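You operate a simulated robot arm through the tools that you are given. There is no shell and no other tool. Be economical: measure what you need, move in short steps, check, and stop when the job is done.

You are at the controls of a simulated two-armed robot. One attempt, no reset.

JOB
Press the outfeed stop button three times. Open the lower drawer of the low grey cabinet, put the short steel cup in the inside of the lower drawer of the low grey cabinet, then shut the drawer. Open the silver drawer marked job cards, take the purple order card and leave it in the inside of the card drawer, then shut the cards. Pull the side door open. The order is free.

Only the result counts: the job must be done as asked and must still hold three seconds after the hand-in. Knocking over, shifting, dropping, spilling or breaking anything else fails it.

ROBOT AND FRAMES
Two 7-joint arms with two-finger parallel grippers on one trunk, on a base that drives. Base frame: it is fixed to the floor where the robot stands at the start and does not move with it; the origin is under the middle of the robot, x ahead of it, y to its left, z up. Lengths are in m, angles in degrees, forces in N, time in s.
The left shoulder is at the start at [0.02, 0.17, 1.178], the right one opposite. With the tool pointing down near the work surface each hand reaches from about 0.2 to 0.68 m from the robot's upright axis, wherever it stands, measured 20 degrees to its own side. Places, roughly: inside of the card drawer [0.1, -5.6, 0.7]; inside of the lower drawer of the low grey cabinet [3.7, -2.7, 0.6]; lower drawer of the low grey cabinet [3.6, -2.7, 0.6]; outfeed stop button [3.5, -0.1, 1.1]; purple order card [4.25, -5, 0.75]; short steel cup (7x7x7 cm) [3.6, -2.7, 0.9]; side door [5.4, -4.9, 1]; silver drawer marked job cards [0.2, -5.5, 0.7]. Payload 3.8 kg a hand.
The TCP of each hand is the grasp point between the finger pads, 0.03 m short of the fingertips. In the tool frame z runs along the fingers and y along their closing line. Largest opening 0.11 m; finger width 0.02, thickness 0.01; the body of the gripper, 0.048 by 0.112 m, starts 0.055 m behind the TCP.
Orientation is told as [roll, pitch, yaw] about the base's x, y, z axes, in that order, counted from this pose: with the fingers straight down and closing along the base's y, the tool's x points along the base's -x, its y along +y and its z along -z.

CONTROLS
- The arms move only by the tool servo_tool. It takes "left_steps", "right_steps" or both (then of equal length, played together; a hand with none holds still); each is a list of rows, each an object (a shift or turn left out is 0, a gripper value left out holds the last) with "delta_pos": the shift along the base's x, y, z in units of 25 mm (1.0 is 25 mm), a list of three; "delta_rot": the turn, a rotation vector about the base's x, y, z in units of 8 degrees (1.0 is 8 degrees), a list of three. In form: [{"delta_pos": [tx, ty, tz], "delta_rot": [ax, ay, az]}, ...]. A call has 1 to 12 rows; each row shifts and turns the commanded pose from where the row before left it. "left_jaw" and "right_jaw" are, for a hand that has rows, the gripper command, from -1 (shut) to 1 (fully open), values between in proportion, set as the call begins (left out, the last holds). A call with a number of a shift or a turn outside -1 to 1 is refused whole. Rows are played at 5 a second. More than 0.05 m and 8.6 degrees between two rows, or a gripper value outside its range, and nothing of the call is played. Where a pose cannot be reached the arm comes as near as it can. A force on the tool above 40 N (or 10 N above the force at the start of the call, whichever is more), or a blocked arm, ends the call early, and 0.2 s more pass. Each finger travels about 0.072 m/s and halts on what it meets, pressing with about 44 N; the grip force reading is that of the motor and also rises with nothing between the fingers. The clock runs only during rows and for 0.2 s after the last one: add rows that do not move to give the fingers time. The reply holds the time, the measured pose of the TCP, the force on the tool along the base axes, the opening and the grip force, in the units named above and with some noise, with the torque about the TCP (base axes, N m) and any sound that the robot's microphone picked up, and new pictures: "pictures" is both (left out), scene, wrist or none (wrist: the cameras of the hands that moved).
- Cameras (640 x 400 px; columns grow to the right, rows downward): "scene" is now at [0.1056, -0.017, 1.3934]; the picture's right is [-0.20, -0.98, 0.00], its down [0.08, -0.02, -1.00] and it looks along [0.98, -0.20, 0.08] (base axes); focal length 282 px, centre (320, 200). "left" rides on the left gripper at [0.072, -0.017, -0.103] in its tool frame; the picture's right is [0.23, 0.97, 0.00], its down [-0.76, 0.18, -0.62] and it looks along [-0.61, 0.14, 0.78] (tool axes); focal length 222 px, centre (320, 200). "right" rides on the right gripper at [0.072, 0.017, -0.103] in its tool frame; the picture's right is [-0.23, 0.97, 0.00], its down [-0.76, -0.18, -0.62] and it looks along [-0.61, -0.14, 0.78] (tool axes); focal length 222 px, centre (320, 200). There is no depth. A picture from a camera that has moved, and an enlarged one, comes with that camera's place and axes in the base frame and with its lens.
- lift_body(by): slides the trunk up (or, below 0, down) by that many m; the arms and the scene camera ride with it, the base frame stays. It gives what a move gives, with no picture.
- steer(legs): drives the robot by 1 to 6 legs, each [ahead, turn to the left] in m and degrees, along the robot's own axes; the way and the turn of a leg run together, so that a leg with both is an arc; at most 1.5 m and 180 degrees a leg. The arms and the cameras ride along, it lands a little off, and it stops where it bumps. It gives what a move gives, and a new picture of the scene camera.
- turn_head(pan, tilt): turns the head with the scene camera to pan (to the left, within 80 degrees either way) and tilt (down, from -29 to 69), counted from straight ahead of the robot. It gives what a move gives, and a new picture of the scene camera.
- zoom(camera, box): a new picture of the part [left, top, right, bottom] of that camera's present view, enlarged. The clock stands still meanwhile.
- hand_in(): hands the job in; it is judged then, once.

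Work in short steps. Places have to be worked out from the pictures, the camera data and where the tool is seen: move nearer, look again, correct. Check each grasp and each placing, and mend what went wrong. You have 165 turns and 260 pictures in all, those below and enlarged ones among them. Open the grippers and draw the arms clear of the work before you hand the job in, unless the task says otherwise.

The tools are called after "Request:" as a command line: name --argument value ..., lists and objects as JSON in quotes. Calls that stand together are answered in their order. servo_tool: Moves the arms, as the interface text tells. Its arguments: {"type":"object","properties":{"left_steps":{"type":"array","items":{"type":"object","properties":{"delta_pos":{"type":"array","items":{"type":"number"}},"delta_rot":{"type":"array","items":{"type":"number"}}}}},"left_jaw":{"type":"number"},"right_steps":{"type":"array","items":{"type":"object","properties":{"delta_pos":{"type":"array","items":{"type":"number"}},"delta_rot":{"type":"array","items":{"type":"number"}}}}},"right_jaw":{"type":"number"},"pictures":{"type":"string","enum":["both","scene","wrist","none"]}},"required":[]} The other tools are called the same way: lift_body (by) slides the trunk up or down; steer (legs) drives the base; turn_head (pan, tilt) turns the head that bears the scene camera; zoom (camera, box) takes an enlarged picture of a part of a camera's view; hand_in () hands the job in.

At the start:

```text
t: 0.0
left_eef_pos: [0.4771, 0.1538, 1.3498]
left_orientation: [0.0, 0.0, 0.0]
left_force: [0.9, 0.5, -0.7]
left_wrist_torque: [0.01, 0.04, 0.0]
left_finger_gap: 0.1102
left_gripper_force: 0.0
right_eef_pos: [0.3179, -0.1615, 1.3474]
right_orientation: [0.1, 0.0, 0.0]
right_force: [-0.8, -0.4, 0.0]
right_wrist_torque: [-0.03, -0.03, -0.02]
right_finger_gap: 0.1097
right_gripper_force: 0.0
trunk travel left (down, up): [-0.275, 0.295]
robot x, y, heading: [0.0022, -0.0014, 0.4]
head pan, tilt: [-11.3, -4.5]
```

scene: 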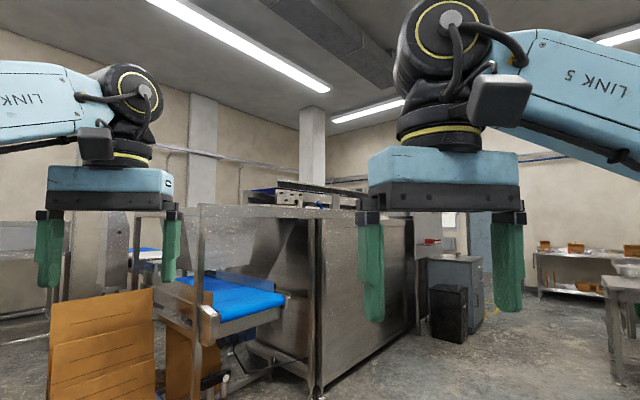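
right: 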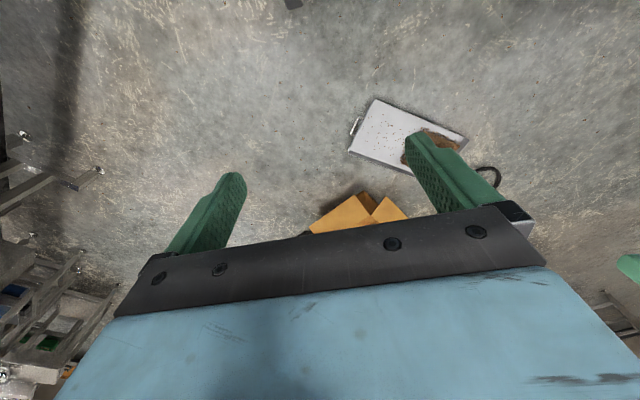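
left: 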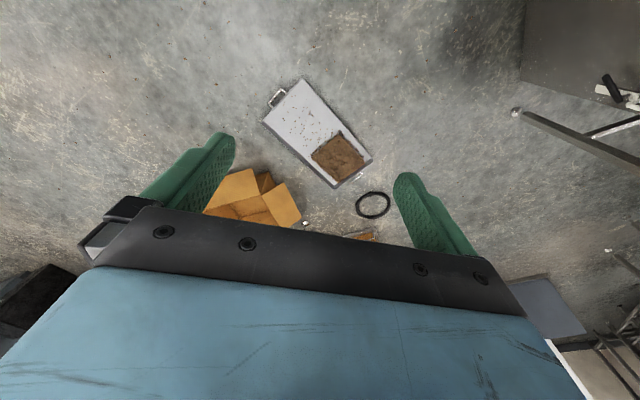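

The scene shows a machine ahead with floor clutter nearby. I look around with the head before driving.

Request:
turn_head --pan -40 --tilt 20

Request:
turn_head --pan -78 --tilt 15

Request:
turn_head --pan 0 --tilt 45

```text
t: 0.9
left_eef_pos: [0.477, 0.153, 1.3513]
left_orientation: [0.0, 0.0, 0.0]
left_force: [0.0, -0.7, -0.1]
left_wrist_torque: [0.01, 0.01, -0.01]
left_finger_gap: 0.11
left_gripper_force: 0.0
right_eef_pos: [0.3185, -0.1623, 1.3458]
right_orientation: [0.1, 0.0, 0.1]
right_force: [-0.1, -0.3, -0.1]
right_wrist_torque: [0.0, 0.0, -0.02]
right_finger_gap: 0.1101
right_gripper_force: 0.1
trunk travel left (down, up): [-0.275, 0.295]
robot x, y, heading: [-0.0001, -0.0013, 0.4]
head pan, tilt: [-40.0, 20.0]
camera scene: at [0.0909, -0.0596, 1.3543], right [-0.64, -0.77, 0.0], down [-0.26, 0.22, -0.94], along [0.72, -0.6, -0.34], focal length 282 px, centre (320, 200)
```

scene: 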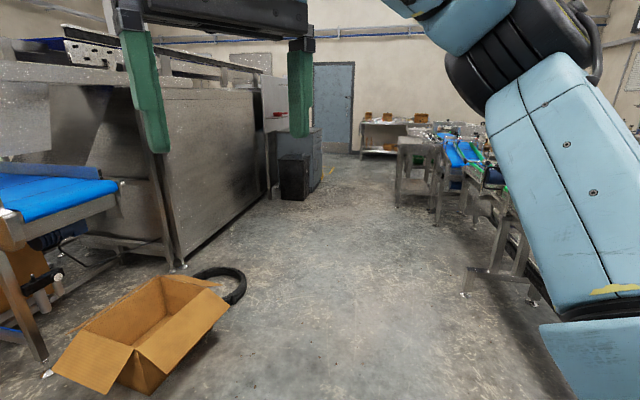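

```text
t: 2.0
left_eef_pos: [0.4778, 0.1537, 1.3502]
left_orientation: [0.0, 0.0, 0.0]
left_force: [0.0, 0.7, 0.5]
left_wrist_torque: [-0.03, -0.04, 0.02]
left_finger_gap: 0.1101
left_gripper_force: 0.2
right_eef_pos: [0.3175, -0.1613, 1.3452]
right_orientation: [-0.1, 0.0, 0.0]
right_force: [0.7, -0.3, 0.3]
right_wrist_torque: [0.01, 0.04, -0.01]
right_finger_gap: 0.1098
right_gripper_force: 0.0
trunk travel left (down, up): [-0.275, 0.295]
robot x, y, heading: [0.004, 0.0012, 0.0]
head pan, tilt: [-78.0, 15.0]
camera scene: at [0.039, -0.0912, 1.3624], right [-0.98, -0.21, 0.0], down [-0.05, 0.25, -0.97], along [0.2, -0.94, -0.26], focal length 282 px, centre (320, 200)
```

scene: 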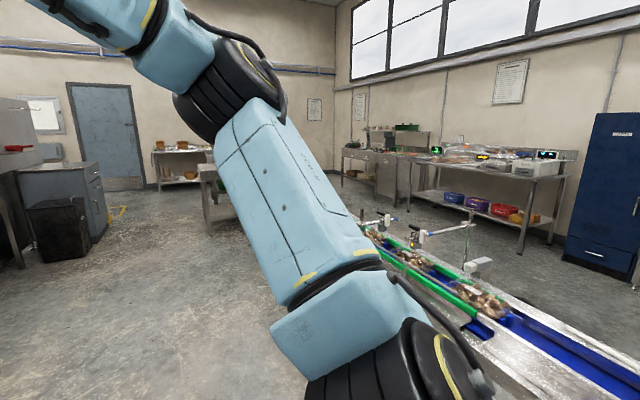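

```text
t: 3.5
left_eef_pos: [0.4756, 0.1532, 1.3504]
left_orientation: [-0.1, 0.0, 0.0]
left_force: [-0.4, 0.9, 0.0]
left_wrist_torque: [-0.02, 0.0, -0.06]
left_finger_gap: 0.1098
left_gripper_force: 0.1
right_eef_pos: [0.3191, -0.1623, 1.3448]
right_orientation: [0.0, 0.0, 0.0]
right_force: [-0.2, 0.2, 0.6]
right_wrist_torque: [-0.02, 0.0, -0.02]
right_finger_gap: 0.1101
right_gripper_force: 0.1
trunk travel left (down, up): [-0.275, 0.295]
robot x, y, heading: [0.0029, 0.0028, -0.2]
head pan, tilt: [0.0, 45.0]
camera scene: at [0.1008, 0.0001, 1.3156], right [0.0, -1.0, 0.0], down [-0.71, 0.0, -0.71], along [0.71, 0.0, -0.71], focal length 282 px, centre (320, 200)
```

scene: 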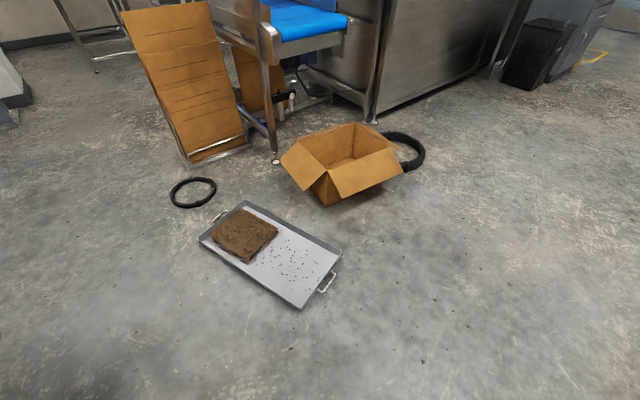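

Zooming in on where the stop button should appear, toward [3.5,-0.1,1.1], plus the path to the right.

Request:
turn_head --pan 0 --tilt 10

Request:
zoom --camera "scene" --box '[160, 100, 480, 300]'

```text
t: 4.5
left_eef_pos: [0.4783, 0.1525, 1.3492]
left_orientation: [-0.1, 0.0, 0.0]
left_force: [-0.1, 0.2, 0.6]
left_wrist_torque: [0.01, 0.0, -0.01]
left_finger_gap: 0.11
left_gripper_force: 0.0
right_eef_pos: [0.3188, -0.1624, 1.3462]
right_orientation: [-0.1, 0.0, 0.0]
right_force: [-0.2, -0.5, -0.1]
right_wrist_torque: [-0.03, -0.03, -0.02]
right_finger_gap: 0.1101
right_gripper_force: 0.0
trunk travel left (down, up): [-0.275, 0.295]
robot x, y, heading: [-0.0009, 0.0004, -0.1]
head pan, tilt: [0.0, 10.0]
camera scene: at [0.1125, 0.0002, 1.3704], right [0.0, -1.0, 0.0], down [-0.17, 0.0, -0.98], along [0.98, 0.0, -0.17], focal length 282 px, centre (320, 200)
```

scene: 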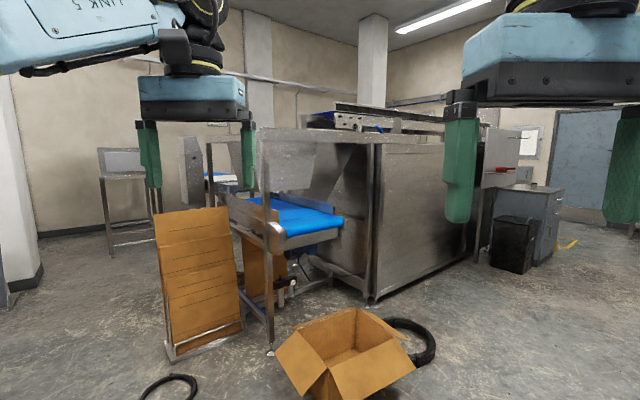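

```text
2.00 times, centred on (320, 200) of scene
camera zoom: at [0.1125, 0.0002, 1.3704], right [0.0, -1.0, 0.0], down [-0.17, 0.0, -0.98], along [0.98, 0.0, -0.17], focal length 564 px, centre (320, 200)
```

zoom: 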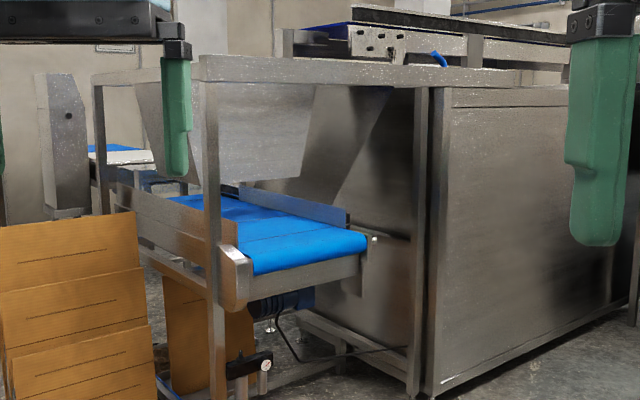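

The cabinet looks reachable down the corridor to the right. I'll turn and drive along it towards about (1.9,-2.0), leaving clutter behind.

Request:
steer --legs '[[0, -46], [1.4, 0], [1.2, 0]]'

Request:
turn_head --pan 60 --tilt 10

Request:
turn_head --pan -30 --tilt 15

```text
t: 19.3
left_eef_pos: [2.2616, -2.1064, 1.3505]
left_orientation: [-0.1, 0.1, -45.5]
left_force: [-0.3, 0.0, 0.6]
left_wrist_torque: [0.03, -0.01, -0.01]
left_finger_gap: 0.1101
left_gripper_force: 0.1
right_eef_pos: [1.9249, -2.2121, 1.3456]
right_orientation: [0.0, 0.0, -45.7]
right_force: [-0.5, -0.2, -0.3]
right_wrist_torque: [0.02, 0.0, -0.02]
right_finger_gap: 0.1101
right_gripper_force: 0.0
trunk travel left (down, up): [-0.275, 0.295]
robot x, y, heading: [1.8182, -1.8734, -45.6]
head pan, tilt: [0.0, 10.0]
camera scene: at [1.8962, -1.9535, 1.3705], right [-0.71, -0.7, 0.0], down [-0.12, 0.12, -0.98], along [0.69, -0.7, -0.17], focal length 282 px, centre (320, 200)
```

scene: 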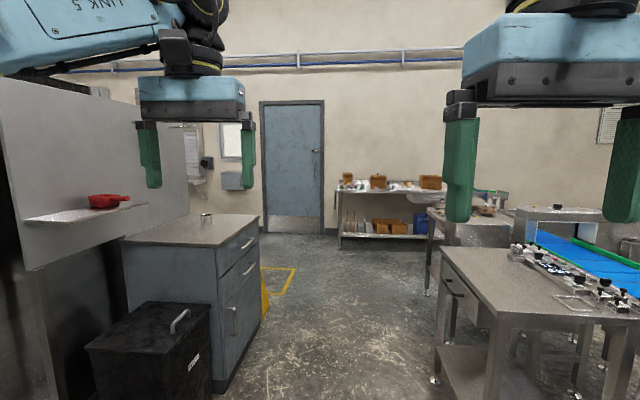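

```text
t: 20.6
left_eef_pos: [2.2616, -2.1061, 1.3501]
left_orientation: [0.0, 0.0, -45.4]
left_force: [-0.2, -0.2, -0.3]
left_wrist_torque: [0.0, 0.02, 0.0]
left_finger_gap: 0.11
left_gripper_force: 0.1
right_eef_pos: [1.9249, -2.2138, 1.3455]
right_orientation: [0.0, 0.1, -45.6]
right_force: [-0.8, 0.1, -1.1]
right_wrist_torque: [0.02, -0.01, 0.01]
right_finger_gap: 0.1101
right_gripper_force: 0.0
trunk travel left (down, up): [-0.275, 0.295]
robot x, y, heading: [1.8186, -1.8689, -45.6]
head pan, tilt: [60.0, 10.0]
camera scene: at [1.9209, -1.8638, 1.3705], right [0.25, -0.97, 0.0], down [-0.17, -0.04, -0.98], along [0.95, 0.25, -0.17], focal length 282 px, centre (320, 200)
```

scene: 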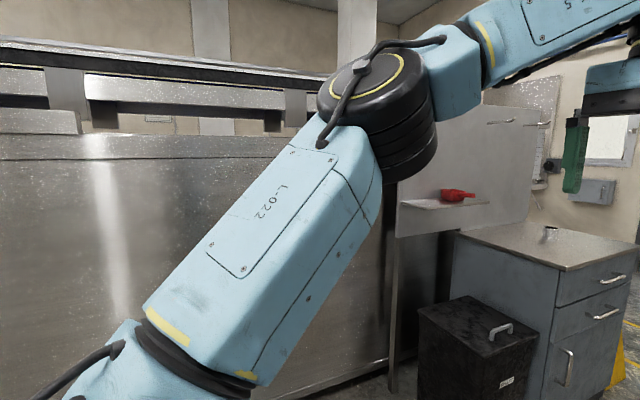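

```text
t: 22.3
left_eef_pos: [2.261, -2.1054, 1.3503]
left_orientation: [0.1, -0.1, -45.5]
left_force: [-1.0, 0.3, 0.6]
left_wrist_torque: [-0.01, -0.03, -0.02]
left_finger_gap: 0.1099
left_gripper_force: 0.1
right_eef_pos: [1.9242, -2.2136, 1.3465]
right_orientation: [0.0, 0.1, -45.6]
right_force: [-0.8, -0.1, 0.2]
right_wrist_torque: [-0.01, 0.02, 0.02]
right_finger_gap: 0.1102
right_gripper_force: 0.1
trunk travel left (down, up): [-0.275, 0.295]
robot x, y, heading: [1.8178, -1.8716, -45.6]
head pan, tilt: [-30.0, 15.0]
camera scene: at [1.8543, -1.9774, 1.3624], right [-0.97, -0.25, 0.0], down [-0.06, 0.25, -0.97], along [0.24, -0.94, -0.26], focal length 282 px, centre (320, 200)
```

scene: 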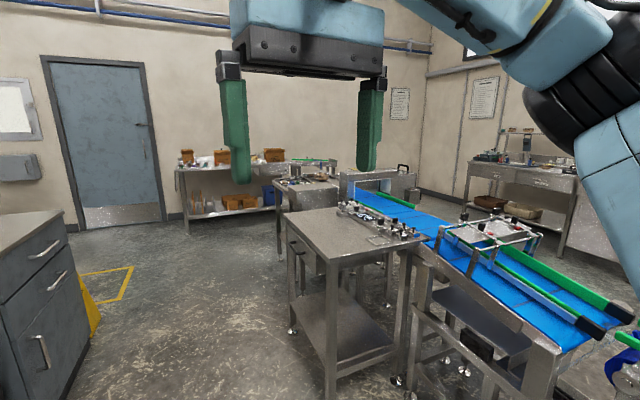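

I can see the cabinet with the cup on top and two drawers on its front. Zoom to refine its geometry (head to center).

Request:
turn_head --pan 10 --tilt 20

Request:
zoom --camera "scene" --box '[160, 100, 400, 250]'

```text
t: 23.4
left_eef_pos: [2.2619, -2.1059, 1.3514]
left_orientation: [0.0, 0.0, -45.5]
left_force: [-1.0, 0.4, 0.3]
left_wrist_torque: [-0.02, 0.01, -0.02]
left_finger_gap: 0.11
left_gripper_force: 0.1
right_eef_pos: [1.9245, -2.2136, 1.3455]
right_orientation: [0.0, -0.1, -45.6]
right_force: [0.3, 0.0, -0.1]
right_wrist_torque: [0.0, 0.0, -0.01]
right_finger_gap: 0.1101
right_gripper_force: 0.0
trunk travel left (down, up): [-0.275, 0.295]
robot x, y, heading: [1.8161, -1.8733, -45.5]
head pan, tilt: [10.0, 20.0]
camera scene: at [1.9066, -1.9411, 1.3542], right [-0.58, -0.81, 0.0], down [-0.28, 0.2, -0.94], along [0.76, -0.55, -0.34], focal length 282 px, centre (320, 200)
```

scene: 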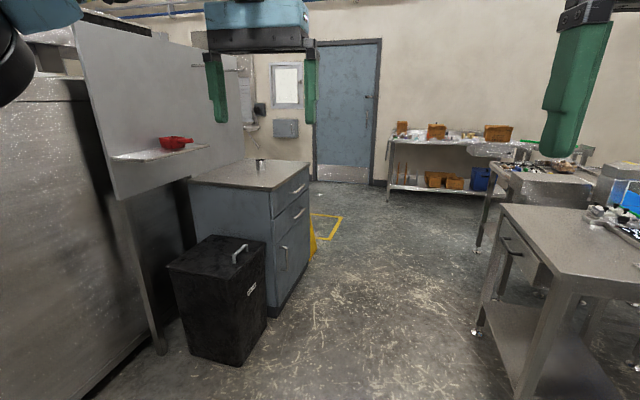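

```text
2.67 times, centred on (280, 175) of scene
camera zoom: at [1.9066, -1.9411, 1.3542], right [-0.58, -0.81, 0.0], down [-0.28, 0.2, -0.94], along [0.76, -0.55, -0.34], focal length 752 px, centre (427, 267)
```

zoom: 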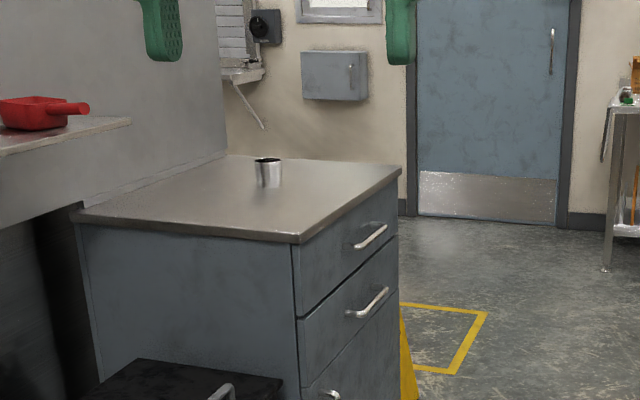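

Cup about (3.68,-2.72,0.87 base), lower handle about (3.44,-2.87,0.61), cabinet front faces (-0.775,-0.63). I drive to stand ~0.7 m in front of it, right arm lined up with the handle.

Request:
steer --legs '[[0, -7.5], [1.3, 0], [0.38, 0], [0, 92.4]]'

Request:
turn_head --pan 0 --tilt 45

```text
t: 36.3
left_eef_pos: [3.1058, -2.8012, 1.3498]
left_orientation: [0.0, 0.0, 37.6]
left_force: [-0.2, 0.2, 1.0]
left_wrist_torque: [0.0, -0.01, -0.02]
left_finger_gap: 0.1101
left_gripper_force: 0.1
right_eef_pos: [3.1735, -3.1483, 1.3464]
right_orientation: [0.0, 0.0, 37.6]
right_force: [0.1, -0.1, 0.4]
right_wrist_torque: [0.03, -0.02, 0.01]
right_finger_gap: 0.1102
right_gripper_force: 0.0
trunk travel left (down, up): [-0.275, 0.295]
robot x, y, heading: [2.8226, -3.2118, 37.5]
head pan, tilt: [10.0, 20.0]
camera scene: at [2.9003, -3.1328, 1.3542], right [0.74, -0.67, 0.0], down [-0.23, -0.25, -0.94], along [0.63, 0.69, -0.34], focal length 282 px, centre (320, 200)
```

scene: 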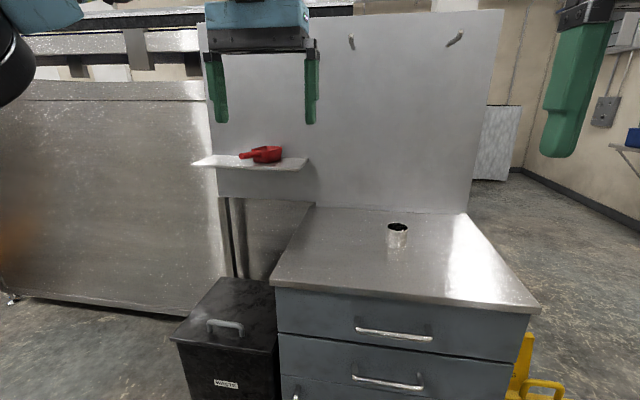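

```text
t: 37.2
left_eef_pos: [3.1067, -2.8025, 1.3508]
left_orientation: [0.1, 0.1, 37.7]
left_force: [0.7, -0.6, -0.4]
left_wrist_torque: [0.02, 0.0, -0.01]
left_finger_gap: 0.11
left_gripper_force: 0.1
right_eef_pos: [3.1734, -3.1494, 1.3465]
right_orientation: [0.0, 0.0, 37.6]
right_force: [1.1, -0.5, -0.2]
right_wrist_torque: [0.0, -0.03, -0.01]
right_finger_gap: 0.1103
right_gripper_force: 0.1
trunk travel left (down, up): [-0.275, 0.295]
robot x, y, heading: [2.821, -3.2147, 37.5]
head pan, tilt: [0.0, 45.0]
camera scene: at [2.902, -3.152, 1.3156], right [0.61, -0.79, 0.0], down [-0.56, -0.43, -0.71], along [0.56, 0.43, -0.71], focal length 282 px, centre (320, 200)
```

scene: 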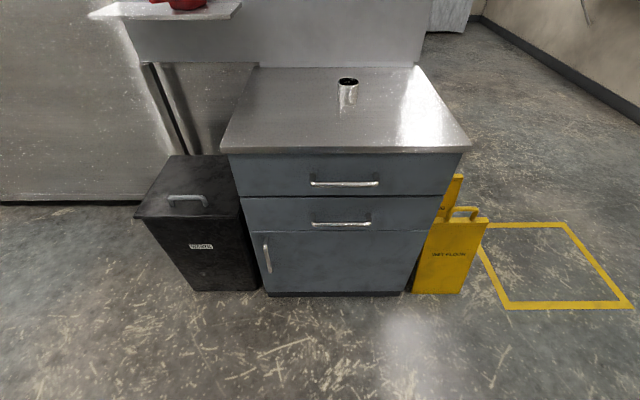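

Handle of the lower drawer triangulates to about (3.41,-2.85,0.615). I lower the trunk 0.2 m, then tilt the right tool to point forward.

Request:
lift_body --by -0.2

Request:
servo_tool --right_steps '[{"delta_pos": [0.5, 0.41, 0], "delta_rot": [0.596, -0.724, 0.0]}, {"delta_pos": [0.5, 0.41, 0], "delta_rot": [0.596, -0.724, 0.0]}, {"delta_pos": [0.5, 0.41, 0], "delta_rot": [0.596, -0.724, 0.0]}, {"delta_pos": [0.5, 0.41, 0], "delta_rot": [0.596, -0.724, 0.0]}, {"delta_pos": [0.5, 0.41, 0], "delta_rot": [0.596, -0.724, 0.0]}, {"delta_pos": [0.5, 0.41, 0], "delta_rot": [0.596, -0.724, 0.0]}, {"delta_pos": [0.5, 0.41, 0], "delta_rot": [0.596, -0.724, 0.0]}, {"delta_pos": [0.5, 0.41, 0], "delta_rot": [0.596, -0.724, 0.0]}, {"delta_pos": [0.5, 0.41, 0], "delta_rot": [0.596, -0.724, 0.0]}, {"delta_pos": [0.5, 0.41, 0], "delta_rot": [0.596, -0.724, 0.0]}, {"delta_pos": [0.5, 0.41, 0], "delta_rot": [0.596, -0.724, 0.0]}, {"delta_pos": [0.5, 0.41, 0], "delta_rot": [0.596, -0.724, 0.25]}]' --pictures "scene"

```text
t: 39.4
left_eef_pos: [3.1065, -2.8024, 1.1511]
left_orientation: [0.0, 0.0, 37.6]
left_force: [0.4, -0.2, -0.8]
left_wrist_torque: [-0.01, 0.03, -0.01]
left_finger_gap: 0.1101
left_gripper_force: 0.0
right_eef_pos: [3.1726, -3.1499, 1.1467]
right_orientation: [0.2, 0.0, 37.5]
right_force: [0.6, -0.4, 0.1]
right_wrist_torque: [-0.01, 0.01, 0.03]
right_finger_gap: 0.1103
right_gripper_force: 0.0
trunk travel left (down, up): [-0.075, 0.495]
robot x, y, heading: [2.823, -3.2157, 37.7]
head pan, tilt: [0.0, 45.0]
```

```text
t: 42.0
left_eef_pos: [3.1071, -2.8029, 1.1497]
left_orientation: [0.0, 0.0, 37.5]
left_force: [0.2, 0.6, 0.3]
left_wrist_torque: [0.0, 0.06, 0.0]
left_finger_gap: 0.1101
left_gripper_force: 0.1
right_eef_pos: [3.3221, -3.0271, 1.1455]
right_orientation: [93.9, -88.2, -52.3]
right_force: [-0.6, 0.0, 0.7]
right_wrist_torque: [0.01, 0.0, -0.01]
right_finger_gap: 0.11
right_gripper_force: 0.1
trunk travel left (down, up): [-0.075, 0.495]
robot x, y, heading: [2.8196, -3.2147, 37.3]
head pan, tilt: [0.0, 45.0]
camera scene: at [2.9023, -3.1521, 1.1155], right [0.61, -0.79, 0.0], down [-0.56, -0.43, -0.71], along [0.56, 0.43, -0.71], focal length 282 px, centre (320, 200)
```

scene: 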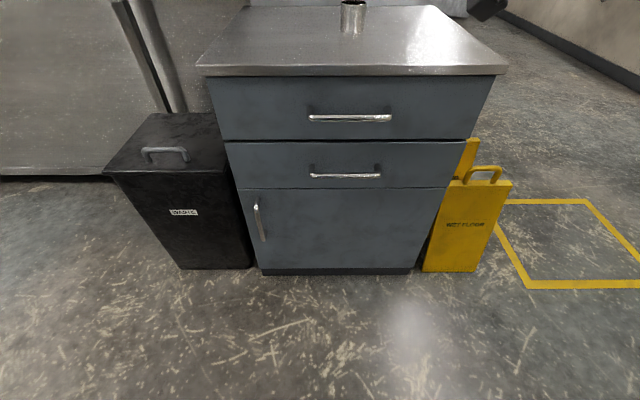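

Tool now points forward. Roll 90° so the fingers close vertically while descending 0.3 m.

Request:
servo_tool --right_steps '[{"delta_pos": [0, 0, -1], "delta_rot": [0.724, 0.596, 0]}, {"delta_pos": [0, 0, -1], "delta_rot": [0.724, 0.596, 0]}, {"delta_pos": [0, 0, -1], "delta_rot": [0.724, 0.596, 0]}, {"delta_pos": [0, 0, -1], "delta_rot": [0.724, 0.596, 0]}, {"delta_pos": [0, 0, -1], "delta_rot": [0.724, 0.596, 0]}, {"delta_pos": [0, 0, -1], "delta_rot": [0.724, 0.596, 0]}, {"delta_pos": [0, 0, -1], "delta_rot": [0.724, 0.596, 0]}, {"delta_pos": [0, 0, -1], "delta_rot": [0.724, 0.596, 0]}, {"delta_pos": [0, 0, -1], "delta_rot": [0.724, 0.596, 0]}, {"delta_pos": [0, 0, -1], "delta_rot": [0.724, 0.596, 0]}, {"delta_pos": [0, 0, -1], "delta_rot": [0.724, 0.596, 0]}, {"delta_pos": [0, 0, -1], "delta_rot": [0.724, 0.596, 0]}]'

```text
t: 44.6
left_eef_pos: [3.1076, -2.8014, 1.1504]
left_orientation: [0.0, 0.0, 37.6]
left_force: [0.5, -0.1, 0.4]
left_wrist_torque: [-0.01, -0.01, 0.02]
left_finger_gap: 0.1103
left_gripper_force: 0.0
right_eef_pos: [3.3699, -3.1028, 1.0645]
right_orientation: [92.2, -40.3, -49.4]
right_force: [-0.5, -0.8, 0.5]
right_wrist_torque: [0.01, 0.01, 0.0]
right_finger_gap: 0.1099
right_gripper_force: 0.1
right hand out of reach, approached as far as the arm can: row 4, 5, 7, 8, 9, 10, 11, 12
trunk travel left (down, up): [-0.075, 0.495]
robot x, y, heading: [2.8234, -3.213, 37.5]
head pan, tilt: [0.0, 45.0]
camera scene: at [2.902, -3.1521, 1.1156], right [0.61, -0.79, 0.0], down [-0.56, -0.43, -0.71], along [0.56, 0.43, -0.71], focal length 282 px, centre (320, 200)
camera right: at [3.2501, -3.1227, 1.0292], right [-0.32, 0.32, 0.89], down [0.0, -0.94, 0.34], along [0.95, 0.11, 0.31], focal length 222 px, centre (320, 200)
```

scene: 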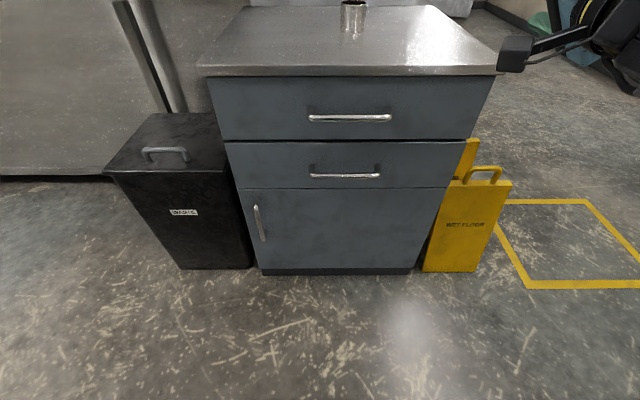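
right: 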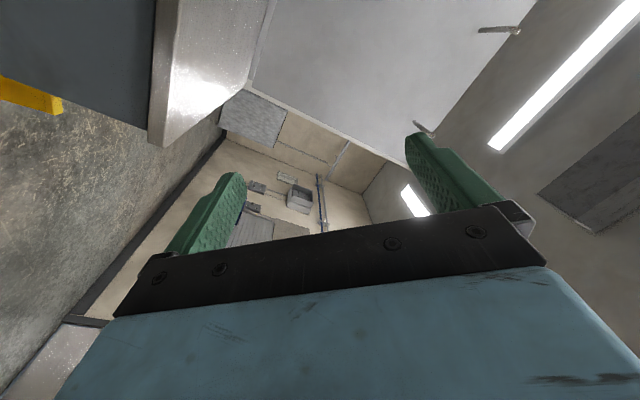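

The arm ran out of reach rolling that way; I roll back the other way and watch the pose.

Request:
servo_tool --right_steps '[{"delta_rot": [-0.724, -0.596, 0]}, {"delta_rot": [-0.724, -0.596, 0]}, {"delta_rot": [-0.724, -0.596, 0]}, {"delta_rot": [-0.724, -0.596, 0]}, {"delta_rot": [-0.724, -0.596, 0]}, {"delta_rot": [-0.724, -0.596, 0]}]' --pictures "none"

```text
t: 46.0
left_eef_pos: [3.1069, -2.8027, 1.1507]
left_orientation: [-0.1, 0.1, 37.7]
left_force: [0.5, -0.6, -0.4]
left_wrist_torque: [-0.01, 0.03, 0.0]
left_finger_gap: 0.11
left_gripper_force: 0.0
right_eef_pos: [3.368, -3.1055, 1.0651]
right_orientation: [82.4, -85.3, -39.8]
right_force: [-0.8, 0.3, 0.5]
right_wrist_torque: [-0.01, -0.02, 0.02]
right_finger_gap: 0.1099
right_gripper_force: 0.0
trunk travel left (down, up): [-0.075, 0.495]
robot x, y, heading: [2.8217, -3.2125, 37.4]
head pan, tilt: [0.0, 45.0]
```

The commanded pose follows the reached one. Now continue rolling the other way (-90°).

Request:
servo_tool --right_steps '[{"delta_rot": [-0.724, -0.596, 0]}, {"delta_rot": [-0.724, -0.596, 0]}, {"delta_rot": [-0.724, -0.596, 0]}, {"delta_rot": [-0.724, -0.596, 0]}, {"delta_rot": [-0.724, -0.596, 0]}, {"delta_rot": [-0.724, -0.596, 0]}, {"delta_rot": [-0.724, -0.596, 0]}, {"delta_rot": [-0.724, -0.596, 0]}, {"delta_rot": [-0.724, -0.596, 0]}, {"delta_rot": [-0.724, -0.596, 0]}, {"delta_rot": [-0.724, -0.596, 0]}]'

```text
t: 48.4
left_eef_pos: [3.1064, -2.8018, 1.1503]
left_orientation: [0.1, 0.0, 37.5]
left_force: [-0.5, 0.2, 0.0]
left_wrist_torque: [0.01, -0.01, 0.0]
left_finger_gap: 0.11
left_gripper_force: 0.1
right_eef_pos: [3.3674, -3.105, 1.0644]
right_orientation: [-86.9, -12.3, 128.6]
right_force: [-0.7, 0.5, -0.6]
right_wrist_torque: [0.0, -0.02, 0.0]
right_finger_gap: 0.1101
right_gripper_force: 0.1
trunk travel left (down, up): [-0.075, 0.495]
robot x, y, heading: [2.8208, -3.2163, 37.1]
head pan, tilt: [0.0, 45.0]
camera scene: at [2.9018, -3.152, 1.1156], right [0.61, -0.79, 0.0], down [-0.56, -0.43, -0.71], along [0.56, 0.43, -0.71], focal length 282 px, centre (320, 200)
camera right: at [3.33, -3.2231, 1.0384], right [-0.31, 0.3, -0.9], down [-0.92, 0.16, 0.37], along [0.26, 0.94, 0.23], focal length 222 px, centre (320, 200)
```

scene: 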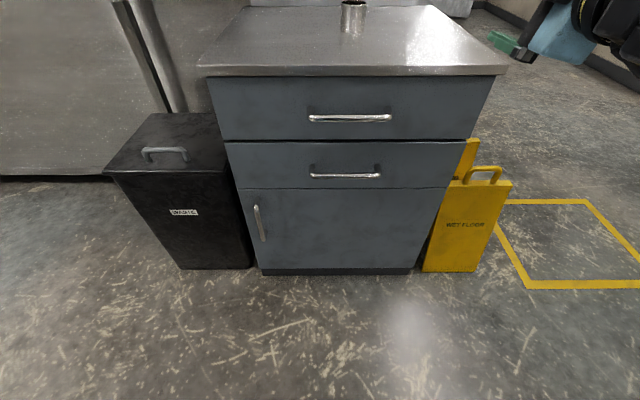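
right: 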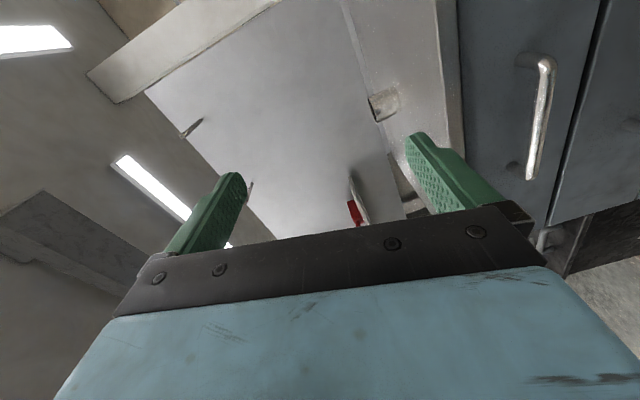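

Rolling this way works. Trim to level and move down and sideways to a pre-grasp 0.12 m in front of the handle.

Request:
servo_tool --right_steps '[{"delta_pos": [-0.2, 0.72, -1], "delta_rot": [-0.594, -0.49, 0]}, {"delta_pos": [-0.2, 0.72, -1], "delta_rot": [-0.594, -0.49, 0]}, {"delta_pos": [-0.2, 0.72, -1], "delta_rot": [0.247, -0.3, 0.11]}, {"delta_pos": [-0.2, 0.72, -1]}, {"delta_pos": [-0.2, 0.72, -1]}, {"delta_pos": [-0.2, 0.72, -1]}, {"delta_pos": [-0.2, 0.72, -1]}, {"delta_pos": [-0.2, 0.72, -1]}, {"delta_pos": [-0.2, 0.72, -1]}, {"delta_pos": [-0.2, 0.72, -1]}, {"delta_pos": [0, 0, -1]}, {"delta_pos": [0, 0, -1]}]'

```text
t: 51.0
left_eef_pos: [3.1075, -2.8023, 1.1497]
left_orientation: [0.1, 0.0, 37.6]
left_force: [-0.5, 0.2, 0.0]
left_wrist_torque: [-0.03, -0.01, 0.03]
left_finger_gap: 0.11
left_gripper_force: 0.1
right_eef_pos: [3.3013, -2.9752, 0.9121]
right_orientation: [-86.7, -4.1, 128.4]
right_force: [0.0, 0.5, 0.1]
right_wrist_torque: [-0.02, 0.01, 0.01]
right_finger_gap: 0.1103
right_gripper_force: 0.0
right hand out of reach, approached as far as the arm can: row 2, 3, 4, 5, 6, 7, 8, 9, 11, 12
trunk travel left (down, up): [-0.075, 0.495]
robot x, y, heading: [2.8278, -3.2142, 37.6]
head pan, tilt: [0.0, 45.0]
camera scene: at [2.9021, -3.1519, 1.1155], right [0.61, -0.79, 0.0], down [-0.56, -0.43, -0.71], along [0.56, 0.43, -0.71], focal length 282 px, centre (320, 200)
camera right: at [3.2649, -3.0962, 0.8958], right [-0.23, 0.2, -0.95], down [-0.94, 0.2, 0.27], along [0.25, 0.96, 0.14], focal length 222 px, centre (320, 200)
```

scene: 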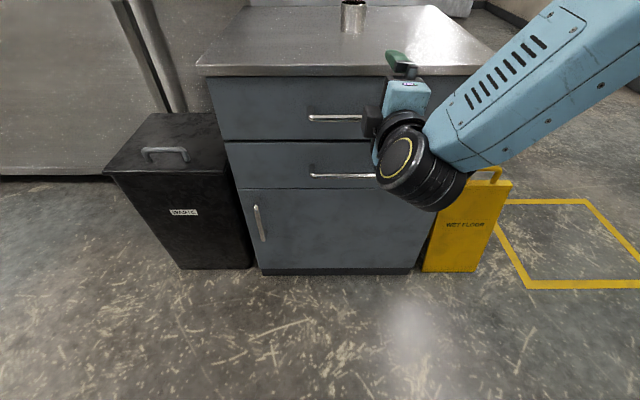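
right: 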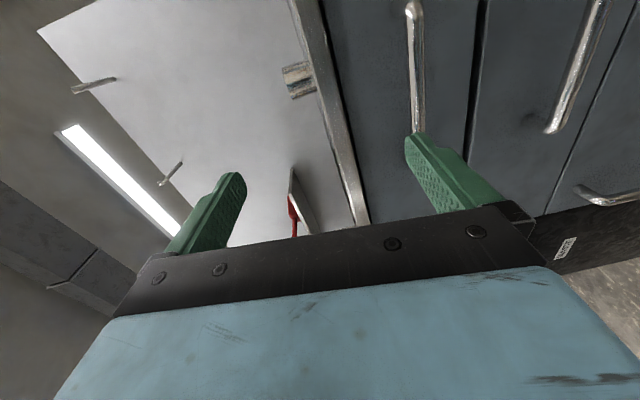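

Elbow geometry is limiting. Lower the trunk the remaining 0.07 m and try descending straight.

Request:
lift_body --by -0.07

Request:
servo_tool --right_steps '[{"delta_pos": [0, 0.3, -1]}, {"delta_pos": [0, 0.3, -1]}, {"delta_pos": [0, 0.3, -1]}, {"delta_pos": [0, 0.3, -1]}, {"delta_pos": [0, 0.3, -1]}, {"delta_pos": [0, 0.3, -1]}]' --pictures "scene"

```text
t: 52.1
left_eef_pos: [3.1076, -2.8019, 1.0812]
left_orientation: [0.0, 0.0, 37.6]
left_force: [0.1, -0.7, -0.8]
left_wrist_torque: [-0.01, -0.04, 0.0]
left_finger_gap: 0.1099
left_gripper_force: 0.0
right_eef_pos: [3.3015, -2.9761, 0.8423]
right_orientation: [-86.5, -4.1, 128.3]
right_force: [-0.4, -1.2, -0.9]
right_wrist_torque: [-0.03, 0.02, -0.02]
right_finger_gap: 0.1097
right_gripper_force: 0.1
trunk travel left (down, up): [-0.005, 0.565]
robot x, y, heading: [2.8197, -3.2178, 37.9]
head pan, tilt: [0.0, 45.0]
```

```text
t: 53.5
left_eef_pos: [3.1063, -2.8013, 1.0795]
left_orientation: [0.0, 0.0, 37.6]
left_force: [-0.3, 0.2, 0.0]
left_wrist_torque: [-0.01, -0.01, 0.02]
left_finger_gap: 0.11
left_gripper_force: 0.1
right_eef_pos: [3.2683, -2.9053, 0.7152]
right_orientation: [-86.4, -4.1, 128.0]
right_force: [1.1, 0.2, 0.1]
right_wrist_torque: [-0.03, -0.02, 0.02]
right_finger_gap: 0.1098
right_gripper_force: 0.0
right hand out of reach, approached as far as the arm can: row 1, 2, 3, 4, 5, 6
trunk travel left (down, up): [-0.005, 0.565]
robot x, y, heading: [2.8222, -3.2163, 37.5]
head pan, tilt: [0.0, 45.0]
camera scene: at [2.902, -3.152, 1.0456], right [0.61, -0.79, 0.0], down [-0.56, -0.43, -0.71], along [0.56, 0.43, -0.71], focal length 282 px, centre (320, 200)
```

scene: 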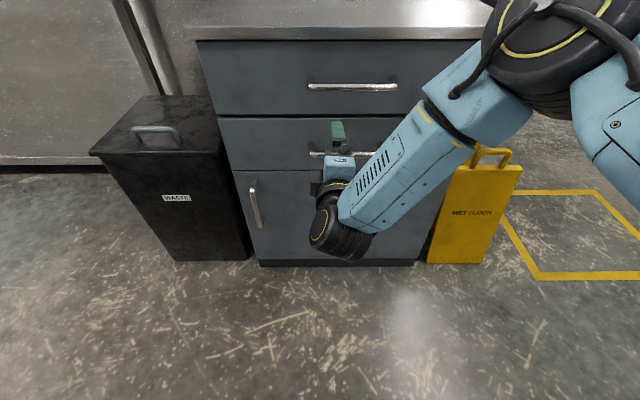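

It is descending but with a strained wrist. I yaw the tool left ~24° (nearer the forearm direction) and continue down/forward.

Request:
servo_tool --right_steps '[{"delta_rot": [0, 0, 1]}, {"delta_rot": [0, 0, 1]}, {"delta_rot": [0, 0, 1]}, {"delta_pos": [0, 0, -1]}, {"delta_pos": [0, 0, -1]}, {"delta_pos": [0, 0, -1]}, {"delta_pos": [0, 0, -1]}]'

```text
t: 55.1
left_eef_pos: [3.1082, -2.8016, 1.0803]
left_orientation: [-0.1, 0.0, 37.6]
left_force: [0.6, 0.1, -0.1]
left_wrist_torque: [0.04, 0.02, 0.02]
left_finger_gap: 0.1101
left_gripper_force: 0.0
right_eef_pos: [3.1523, -2.8538, 0.7929]
right_orientation: [-86.0, -4.9, 150.2]
right_force: [-0.7, 0.3, -0.2]
right_wrist_torque: [-0.01, -0.01, 0.01]
right_finger_gap: 0.1102
right_gripper_force: 0.0
right hand out of reach, approached as far as the arm can: row 1, 2, 3, 4, 5, 6, 7
trunk travel left (down, up): [-0.005, 0.565]
robot x, y, heading: [2.8221, -3.2153, 37.6]
head pan, tilt: [0.0, 45.0]
camera scene: at [2.902, -3.1521, 1.0456], right [0.61, -0.79, 0.0], down [-0.56, -0.43, -0.71], along [0.56, 0.43, -0.71], focal length 282 px, centre (320, 200)
camera right: at [3.1634, -2.9806, 0.7789], right [-0.3, 0.09, -0.95], down [-0.95, -0.16, 0.28], along [-0.12, 0.98, 0.13], focal length 222 px, centre (320, 200)
```

scene: 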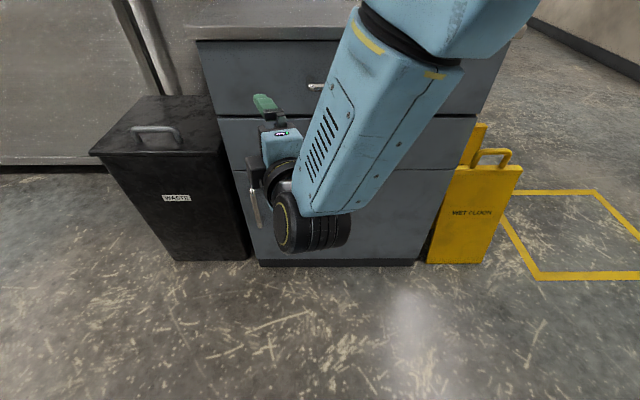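
right: 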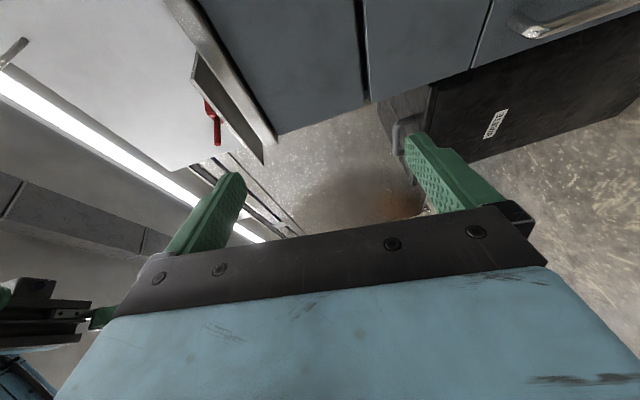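

Worse, so the wrist bend itself is the limit. I yaw back and pitch the tool ~35° down, which is still fine for gripping a round bar.

Request:
servo_tool --right_steps '[{"delta_rot": [0, 0, -1]}, {"delta_rot": [0, 0, -1]}, {"delta_rot": [0, 0, -1]}, {"delta_rot": [-0.6, 0.72, 0]}, {"delta_rot": [-0.6, 0.72, 0]}, {"delta_rot": [-0.6, 0.72, 0]}, {"delta_rot": [-0.6, 0.72, 0]}, {"delta_rot": [-0.6, 0.72, 0]}, {"delta_pos": [0.7, 0.3, 0]}, {"delta_pos": [0.7, 0.3, 0]}, {"delta_pos": [0.7, 0.3, 0]}]'

```text
t: 57.5
left_eef_pos: [3.1076, -2.8018, 1.0797]
left_orientation: [0.0, 0.0, 37.6]
left_force: [-0.7, 0.1, -0.6]
left_wrist_torque: [-0.01, 0.02, 0.0]
left_finger_gap: 0.1103
left_gripper_force: 0.1
right_eef_pos: [3.1976, -2.829, 0.7957]
right_orientation: [-49.1, -2.3, 126.3]
right_force: [0.7, -0.2, 0.1]
right_wrist_torque: [0.02, 0.0, 0.01]
right_finger_gap: 0.11
right_gripper_force: 0.0
trunk travel left (down, up): [-0.005, 0.565]
robot x, y, heading: [2.8234, -3.2135, 37.5]
head pan, tilt: [0.0, 45.0]
camera scene: at [2.9021, -3.1521, 1.0455], right [0.61, -0.79, 0.0], down [-0.56, -0.43, -0.71], along [0.56, 0.43, -0.71], focal length 282 px, centre (320, 200)
camera right: at [3.1716, -2.9427, 0.8476], right [-0.67, -0.17, -0.73], down [-0.72, 0.39, 0.57], along [0.18, 0.91, -0.38], focal length 222 px, centre (320, 200)
```

scene: 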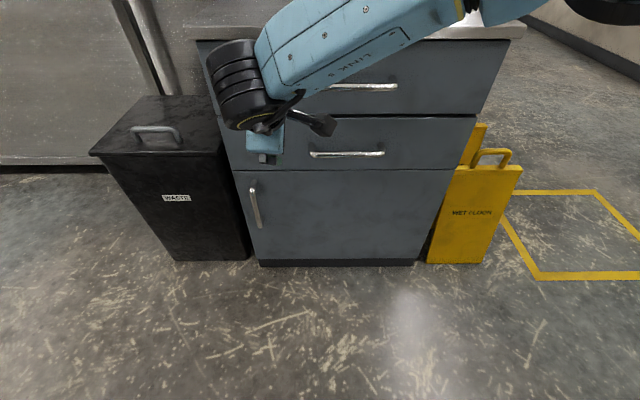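
right: 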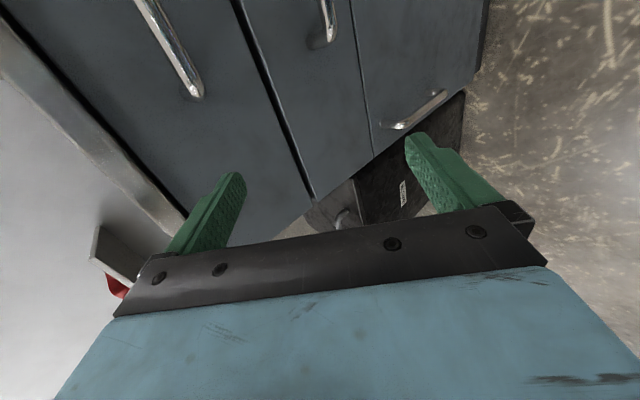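

Now the arm has a relaxed configuration. I bring the tool to pre-grasp, raising pitch to ~20° below horizontal, with a narrower opening (~0.06).

Request:
servo_tool --right_steps '[{"delta_pos": [0.93, -0.54, -0.9], "delta_rot": [0.54, -0.656, 0]}, {"delta_pos": [0.93, -0.54, -0.98], "delta_rot": [0.54, -0.656, 0]}, {"delta_pos": [0.93, -0.54, -0.98], "delta_rot": [0.54, -0.656, 0]}, {"delta_pos": [0.93, -0.54, -0.98]}, {"delta_pos": [0.93, -0.54, -0.98]}, {"delta_pos": [0.93, -0.54, -0.98]}]' --right_jaw 0.09

```text
t: 58.9
left_eef_pos: [3.1074, -2.8013, 1.0807]
left_orientation: [0.0, 0.0, 37.5]
left_force: [0.0, 0.2, 0.1]
left_wrist_torque: [0.01, 0.0, 0.01]
left_finger_gap: 0.1099
left_gripper_force: 0.1
right_eef_pos: [3.3393, -2.9115, 0.6501]
right_orientation: [-69.6, -3.3, 127.2]
right_force: [0.4, 0.6, 1.0]
right_wrist_torque: [0.01, -0.01, 0.01]
right_finger_gap: 0.06
right_gripper_force: 0.0
trunk travel left (down, up): [-0.005, 0.565]
robot x, y, heading: [2.8231, -3.2166, 38.0]
head pan, tilt: [0.0, 45.0]
camera scene: at [2.9021, -3.1521, 1.0456], right [0.61, -0.79, 0.0], down [-0.56, -0.43, -0.71], along [0.56, 0.43, -0.71], focal length 282 px, centre (320, 200)
camera right: at [3.3027, -3.0316, 0.6676], right [-0.44, 0.02, -0.9], down [-0.86, 0.27, 0.43], along [0.25, 0.96, -0.1], focal length 222 px, centre (320, 200)
```

scene: 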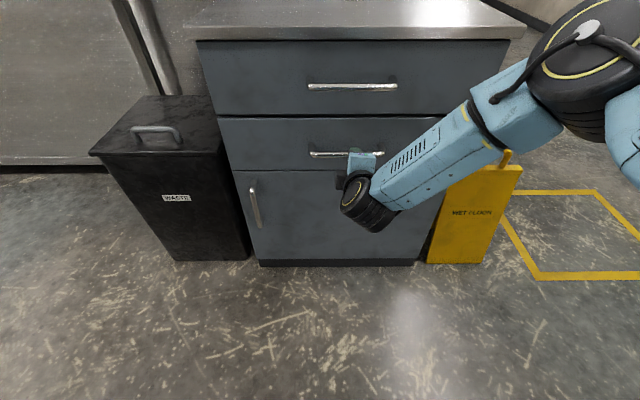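
right: 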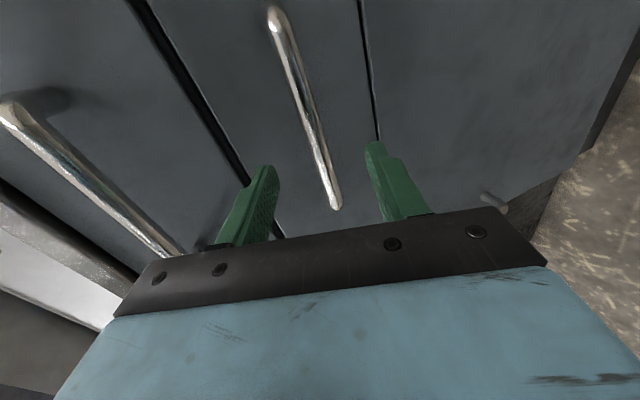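

The bar sits between the fingers in the wrist view, about 1 cm higher than assumed. Advance ~0.09 m in four rows.

Request:
servo_tool --right_steps '[{"delta_pos": [0.65, 0.54, -0.2]}, {"delta_pos": [0.65, 0.54, -0.2]}, {"delta_pos": [0.65, 0.54, -0.2]}, {"delta_pos": [0.65, 0.54, -0.2]}]' --pictures "wrist"

```text
t: 59.9
left_eef_pos: [3.1074, -2.8028, 1.0797]
left_orientation: [0.0, 0.1, 37.6]
left_force: [-0.4, -0.5, 0.2]
left_wrist_torque: [0.0, 0.01, 0.01]
left_finger_gap: 0.11
left_gripper_force: 0.1
right_eef_pos: [3.4039, -2.8564, 0.6309]
right_orientation: [-69.6, -3.3, 127.2]
right_force: [0.2, -0.1, -0.1]
right_wrist_torque: [0.0, 0.02, 0.02]
right_finger_gap: 0.0598
right_gripper_force: 0.1
trunk travel left (down, up): [-0.005, 0.565]
robot x, y, heading: [2.8235, -3.2122, 37.6]
head pan, tilt: [0.0, 45.0]
camera right: at [3.3665, -2.9775, 0.6471], right [-0.44, 0.02, -0.9], down [-0.86, 0.27, 0.43], along [0.25, 0.96, -0.11], focal length 222 px, centre (320, 200)
```

right: 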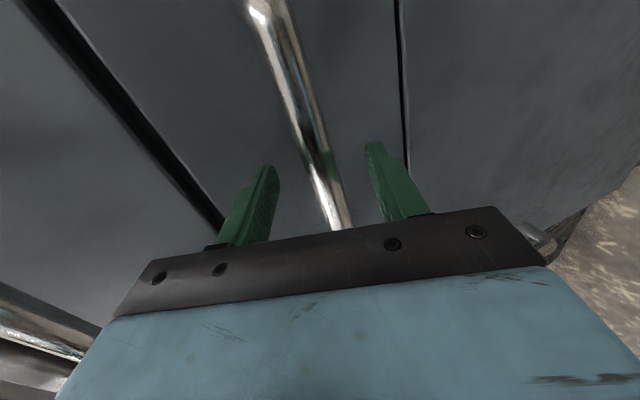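

The bar is between the fingers, no contact. Close the grip.

Request:
servo_tool --right_steps '[{}, {}, {}, {}]' --right_jaw -1 --pictures "wrist"

```text
t: 60.9
left_eef_pos: [3.1065, -2.8017, 1.0808]
left_orientation: [0.1, 0.0, 37.6]
left_force: [0.1, -0.1, 0.0]
left_wrist_torque: [-0.04, -0.01, 0.01]
left_finger_gap: 0.11
left_gripper_force: 0.1
right_eef_pos: [3.4017, -2.8572, 0.6268]
right_orientation: [-69.1, -3.2, 127.3]
right_force: [-3.7, -3.6, -11.9]
right_wrist_torque: [-0.88, -0.58, 0.31]
right_finger_gap: 0.0187
right_gripper_force: 44.8
trunk travel left (down, up): [-0.005, 0.565]
robot x, y, heading: [2.8213, -3.2146, 37.5]
head pan, tilt: [0.0, 45.0]
camera right: at [3.3655, -2.9781, 0.6449], right [-0.44, 0.01, -0.9], down [-0.86, 0.27, 0.43], along [0.25, 0.96, -0.11], focal length 222 px, centre (320, 200)
```

right: 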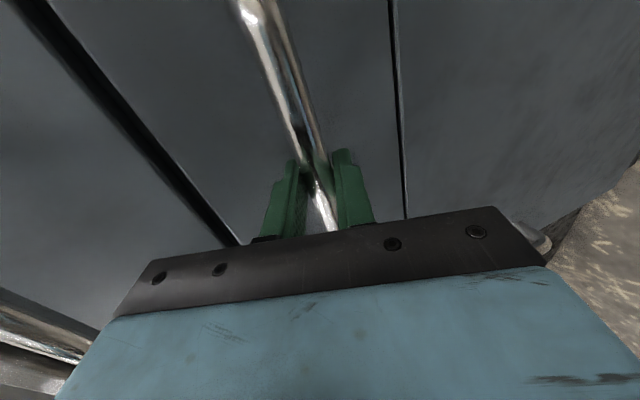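

Gripped (gap 0.019, 45 N). Pull outward along the cabinet normal.

Request:
servo_tool --right_steps '[{"delta_pos": [-0.5, -0.41, 0]}, {"delta_pos": [-0.77, -0.64, 0]}, {"delta_pos": [-0.77, -0.64, 0]}, {"delta_pos": [-0.77, -0.64, 0]}]'

```text
t: 61.9
left_eef_pos: [3.1084, -2.8018, 1.0793]
left_orientation: [0.0, 0.1, 37.6]
left_force: [-0.4, 0.7, 1.3]
left_wrist_torque: [-0.02, -0.01, 0.02]
left_finger_gap: 0.1101
left_gripper_force: 0.1
right_eef_pos: [3.3322, -2.9126, 0.6289]
right_orientation: [-68.6, -3.2, 126.7]
right_force: [2.5, -6.2, -25.1]
right_wrist_torque: [-0.56, -0.05, 1.48]
right_finger_gap: 0.0186
right_gripper_force: 45.0
right hand out of reach, approached as far as the arm can: row 4
trunk travel left (down, up): [-0.005, 0.565]
robot x, y, heading: [2.8167, -3.2132, 37.7]
head pan, tilt: [0.0, 45.0]
camera scene: at [2.9037, -3.1516, 1.0453], right [0.61, -0.79, 0.0], down [-0.56, -0.43, -0.71], along [0.56, 0.43, -0.71], focal length 282 px, centre (320, 200)
camera right: at [3.2939, -3.0329, 0.6463], right [-0.45, 0.01, -0.89], down [-0.85, 0.28, 0.43], along [0.26, 0.96, -0.12], focal length 222 px, centre (320, 200)
```

scene: 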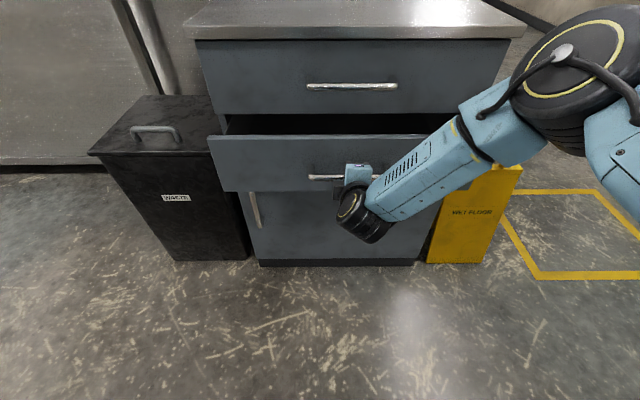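
right: 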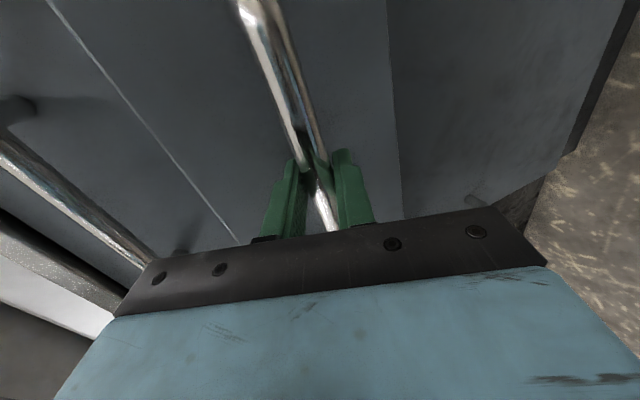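

Drawer is ~9 cm open; the wrist limits further pulling. I pitch the tool down a bit more while pulling.

Request:
servo_tool --right_steps '[{"delta_pos": [-0.2, -0.16, 0], "delta_rot": [-0.5, 0.6, 0]}, {"delta_pos": [-0.5, -0.42, 0], "delta_rot": [-0.5, 0.6, 0]}, {"delta_pos": [-0.6, -0.5, 0], "delta_rot": [-0.3, 0.35, 0]}, {"delta_pos": [-0.6, -0.5, 0]}, {"delta_pos": [-0.6, -0.5, 0]}]' --pictures "scene"

```text
t: 63.1
left_eef_pos: [3.1075, -2.8003, 1.0796]
left_orientation: [0.0, 0.2, 37.8]
left_force: [0.4, -0.3, -0.6]
left_wrist_torque: [0.02, -0.02, 0.01]
left_finger_gap: 0.11
left_gripper_force: 0.0
right_eef_pos: [3.2663, -2.9638, 0.6318]
right_orientation: [-53.3, -2.5, 126.6]
right_force: [-4.4, 3.3, -18.8]
right_wrist_torque: [-1.08, -0.62, -0.13]
right_finger_gap: 0.0184
right_gripper_force: 44.6
trunk travel left (down, up): [-0.005, 0.565]
robot x, y, heading: [2.8222, -3.2134, 37.8]
head pan, tilt: [0.0, 45.0]
camera scene: at [2.9025, -3.151, 1.0454], right [0.61, -0.79, 0.0], down [-0.56, -0.43, -0.71], along [0.56, 0.43, -0.71], focal length 282 px, centre (320, 200)
```

scene: 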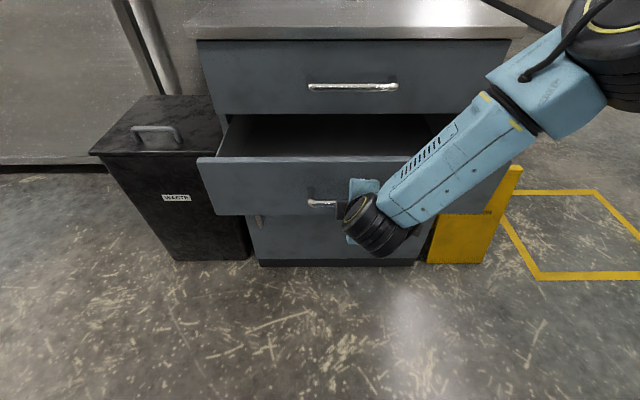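

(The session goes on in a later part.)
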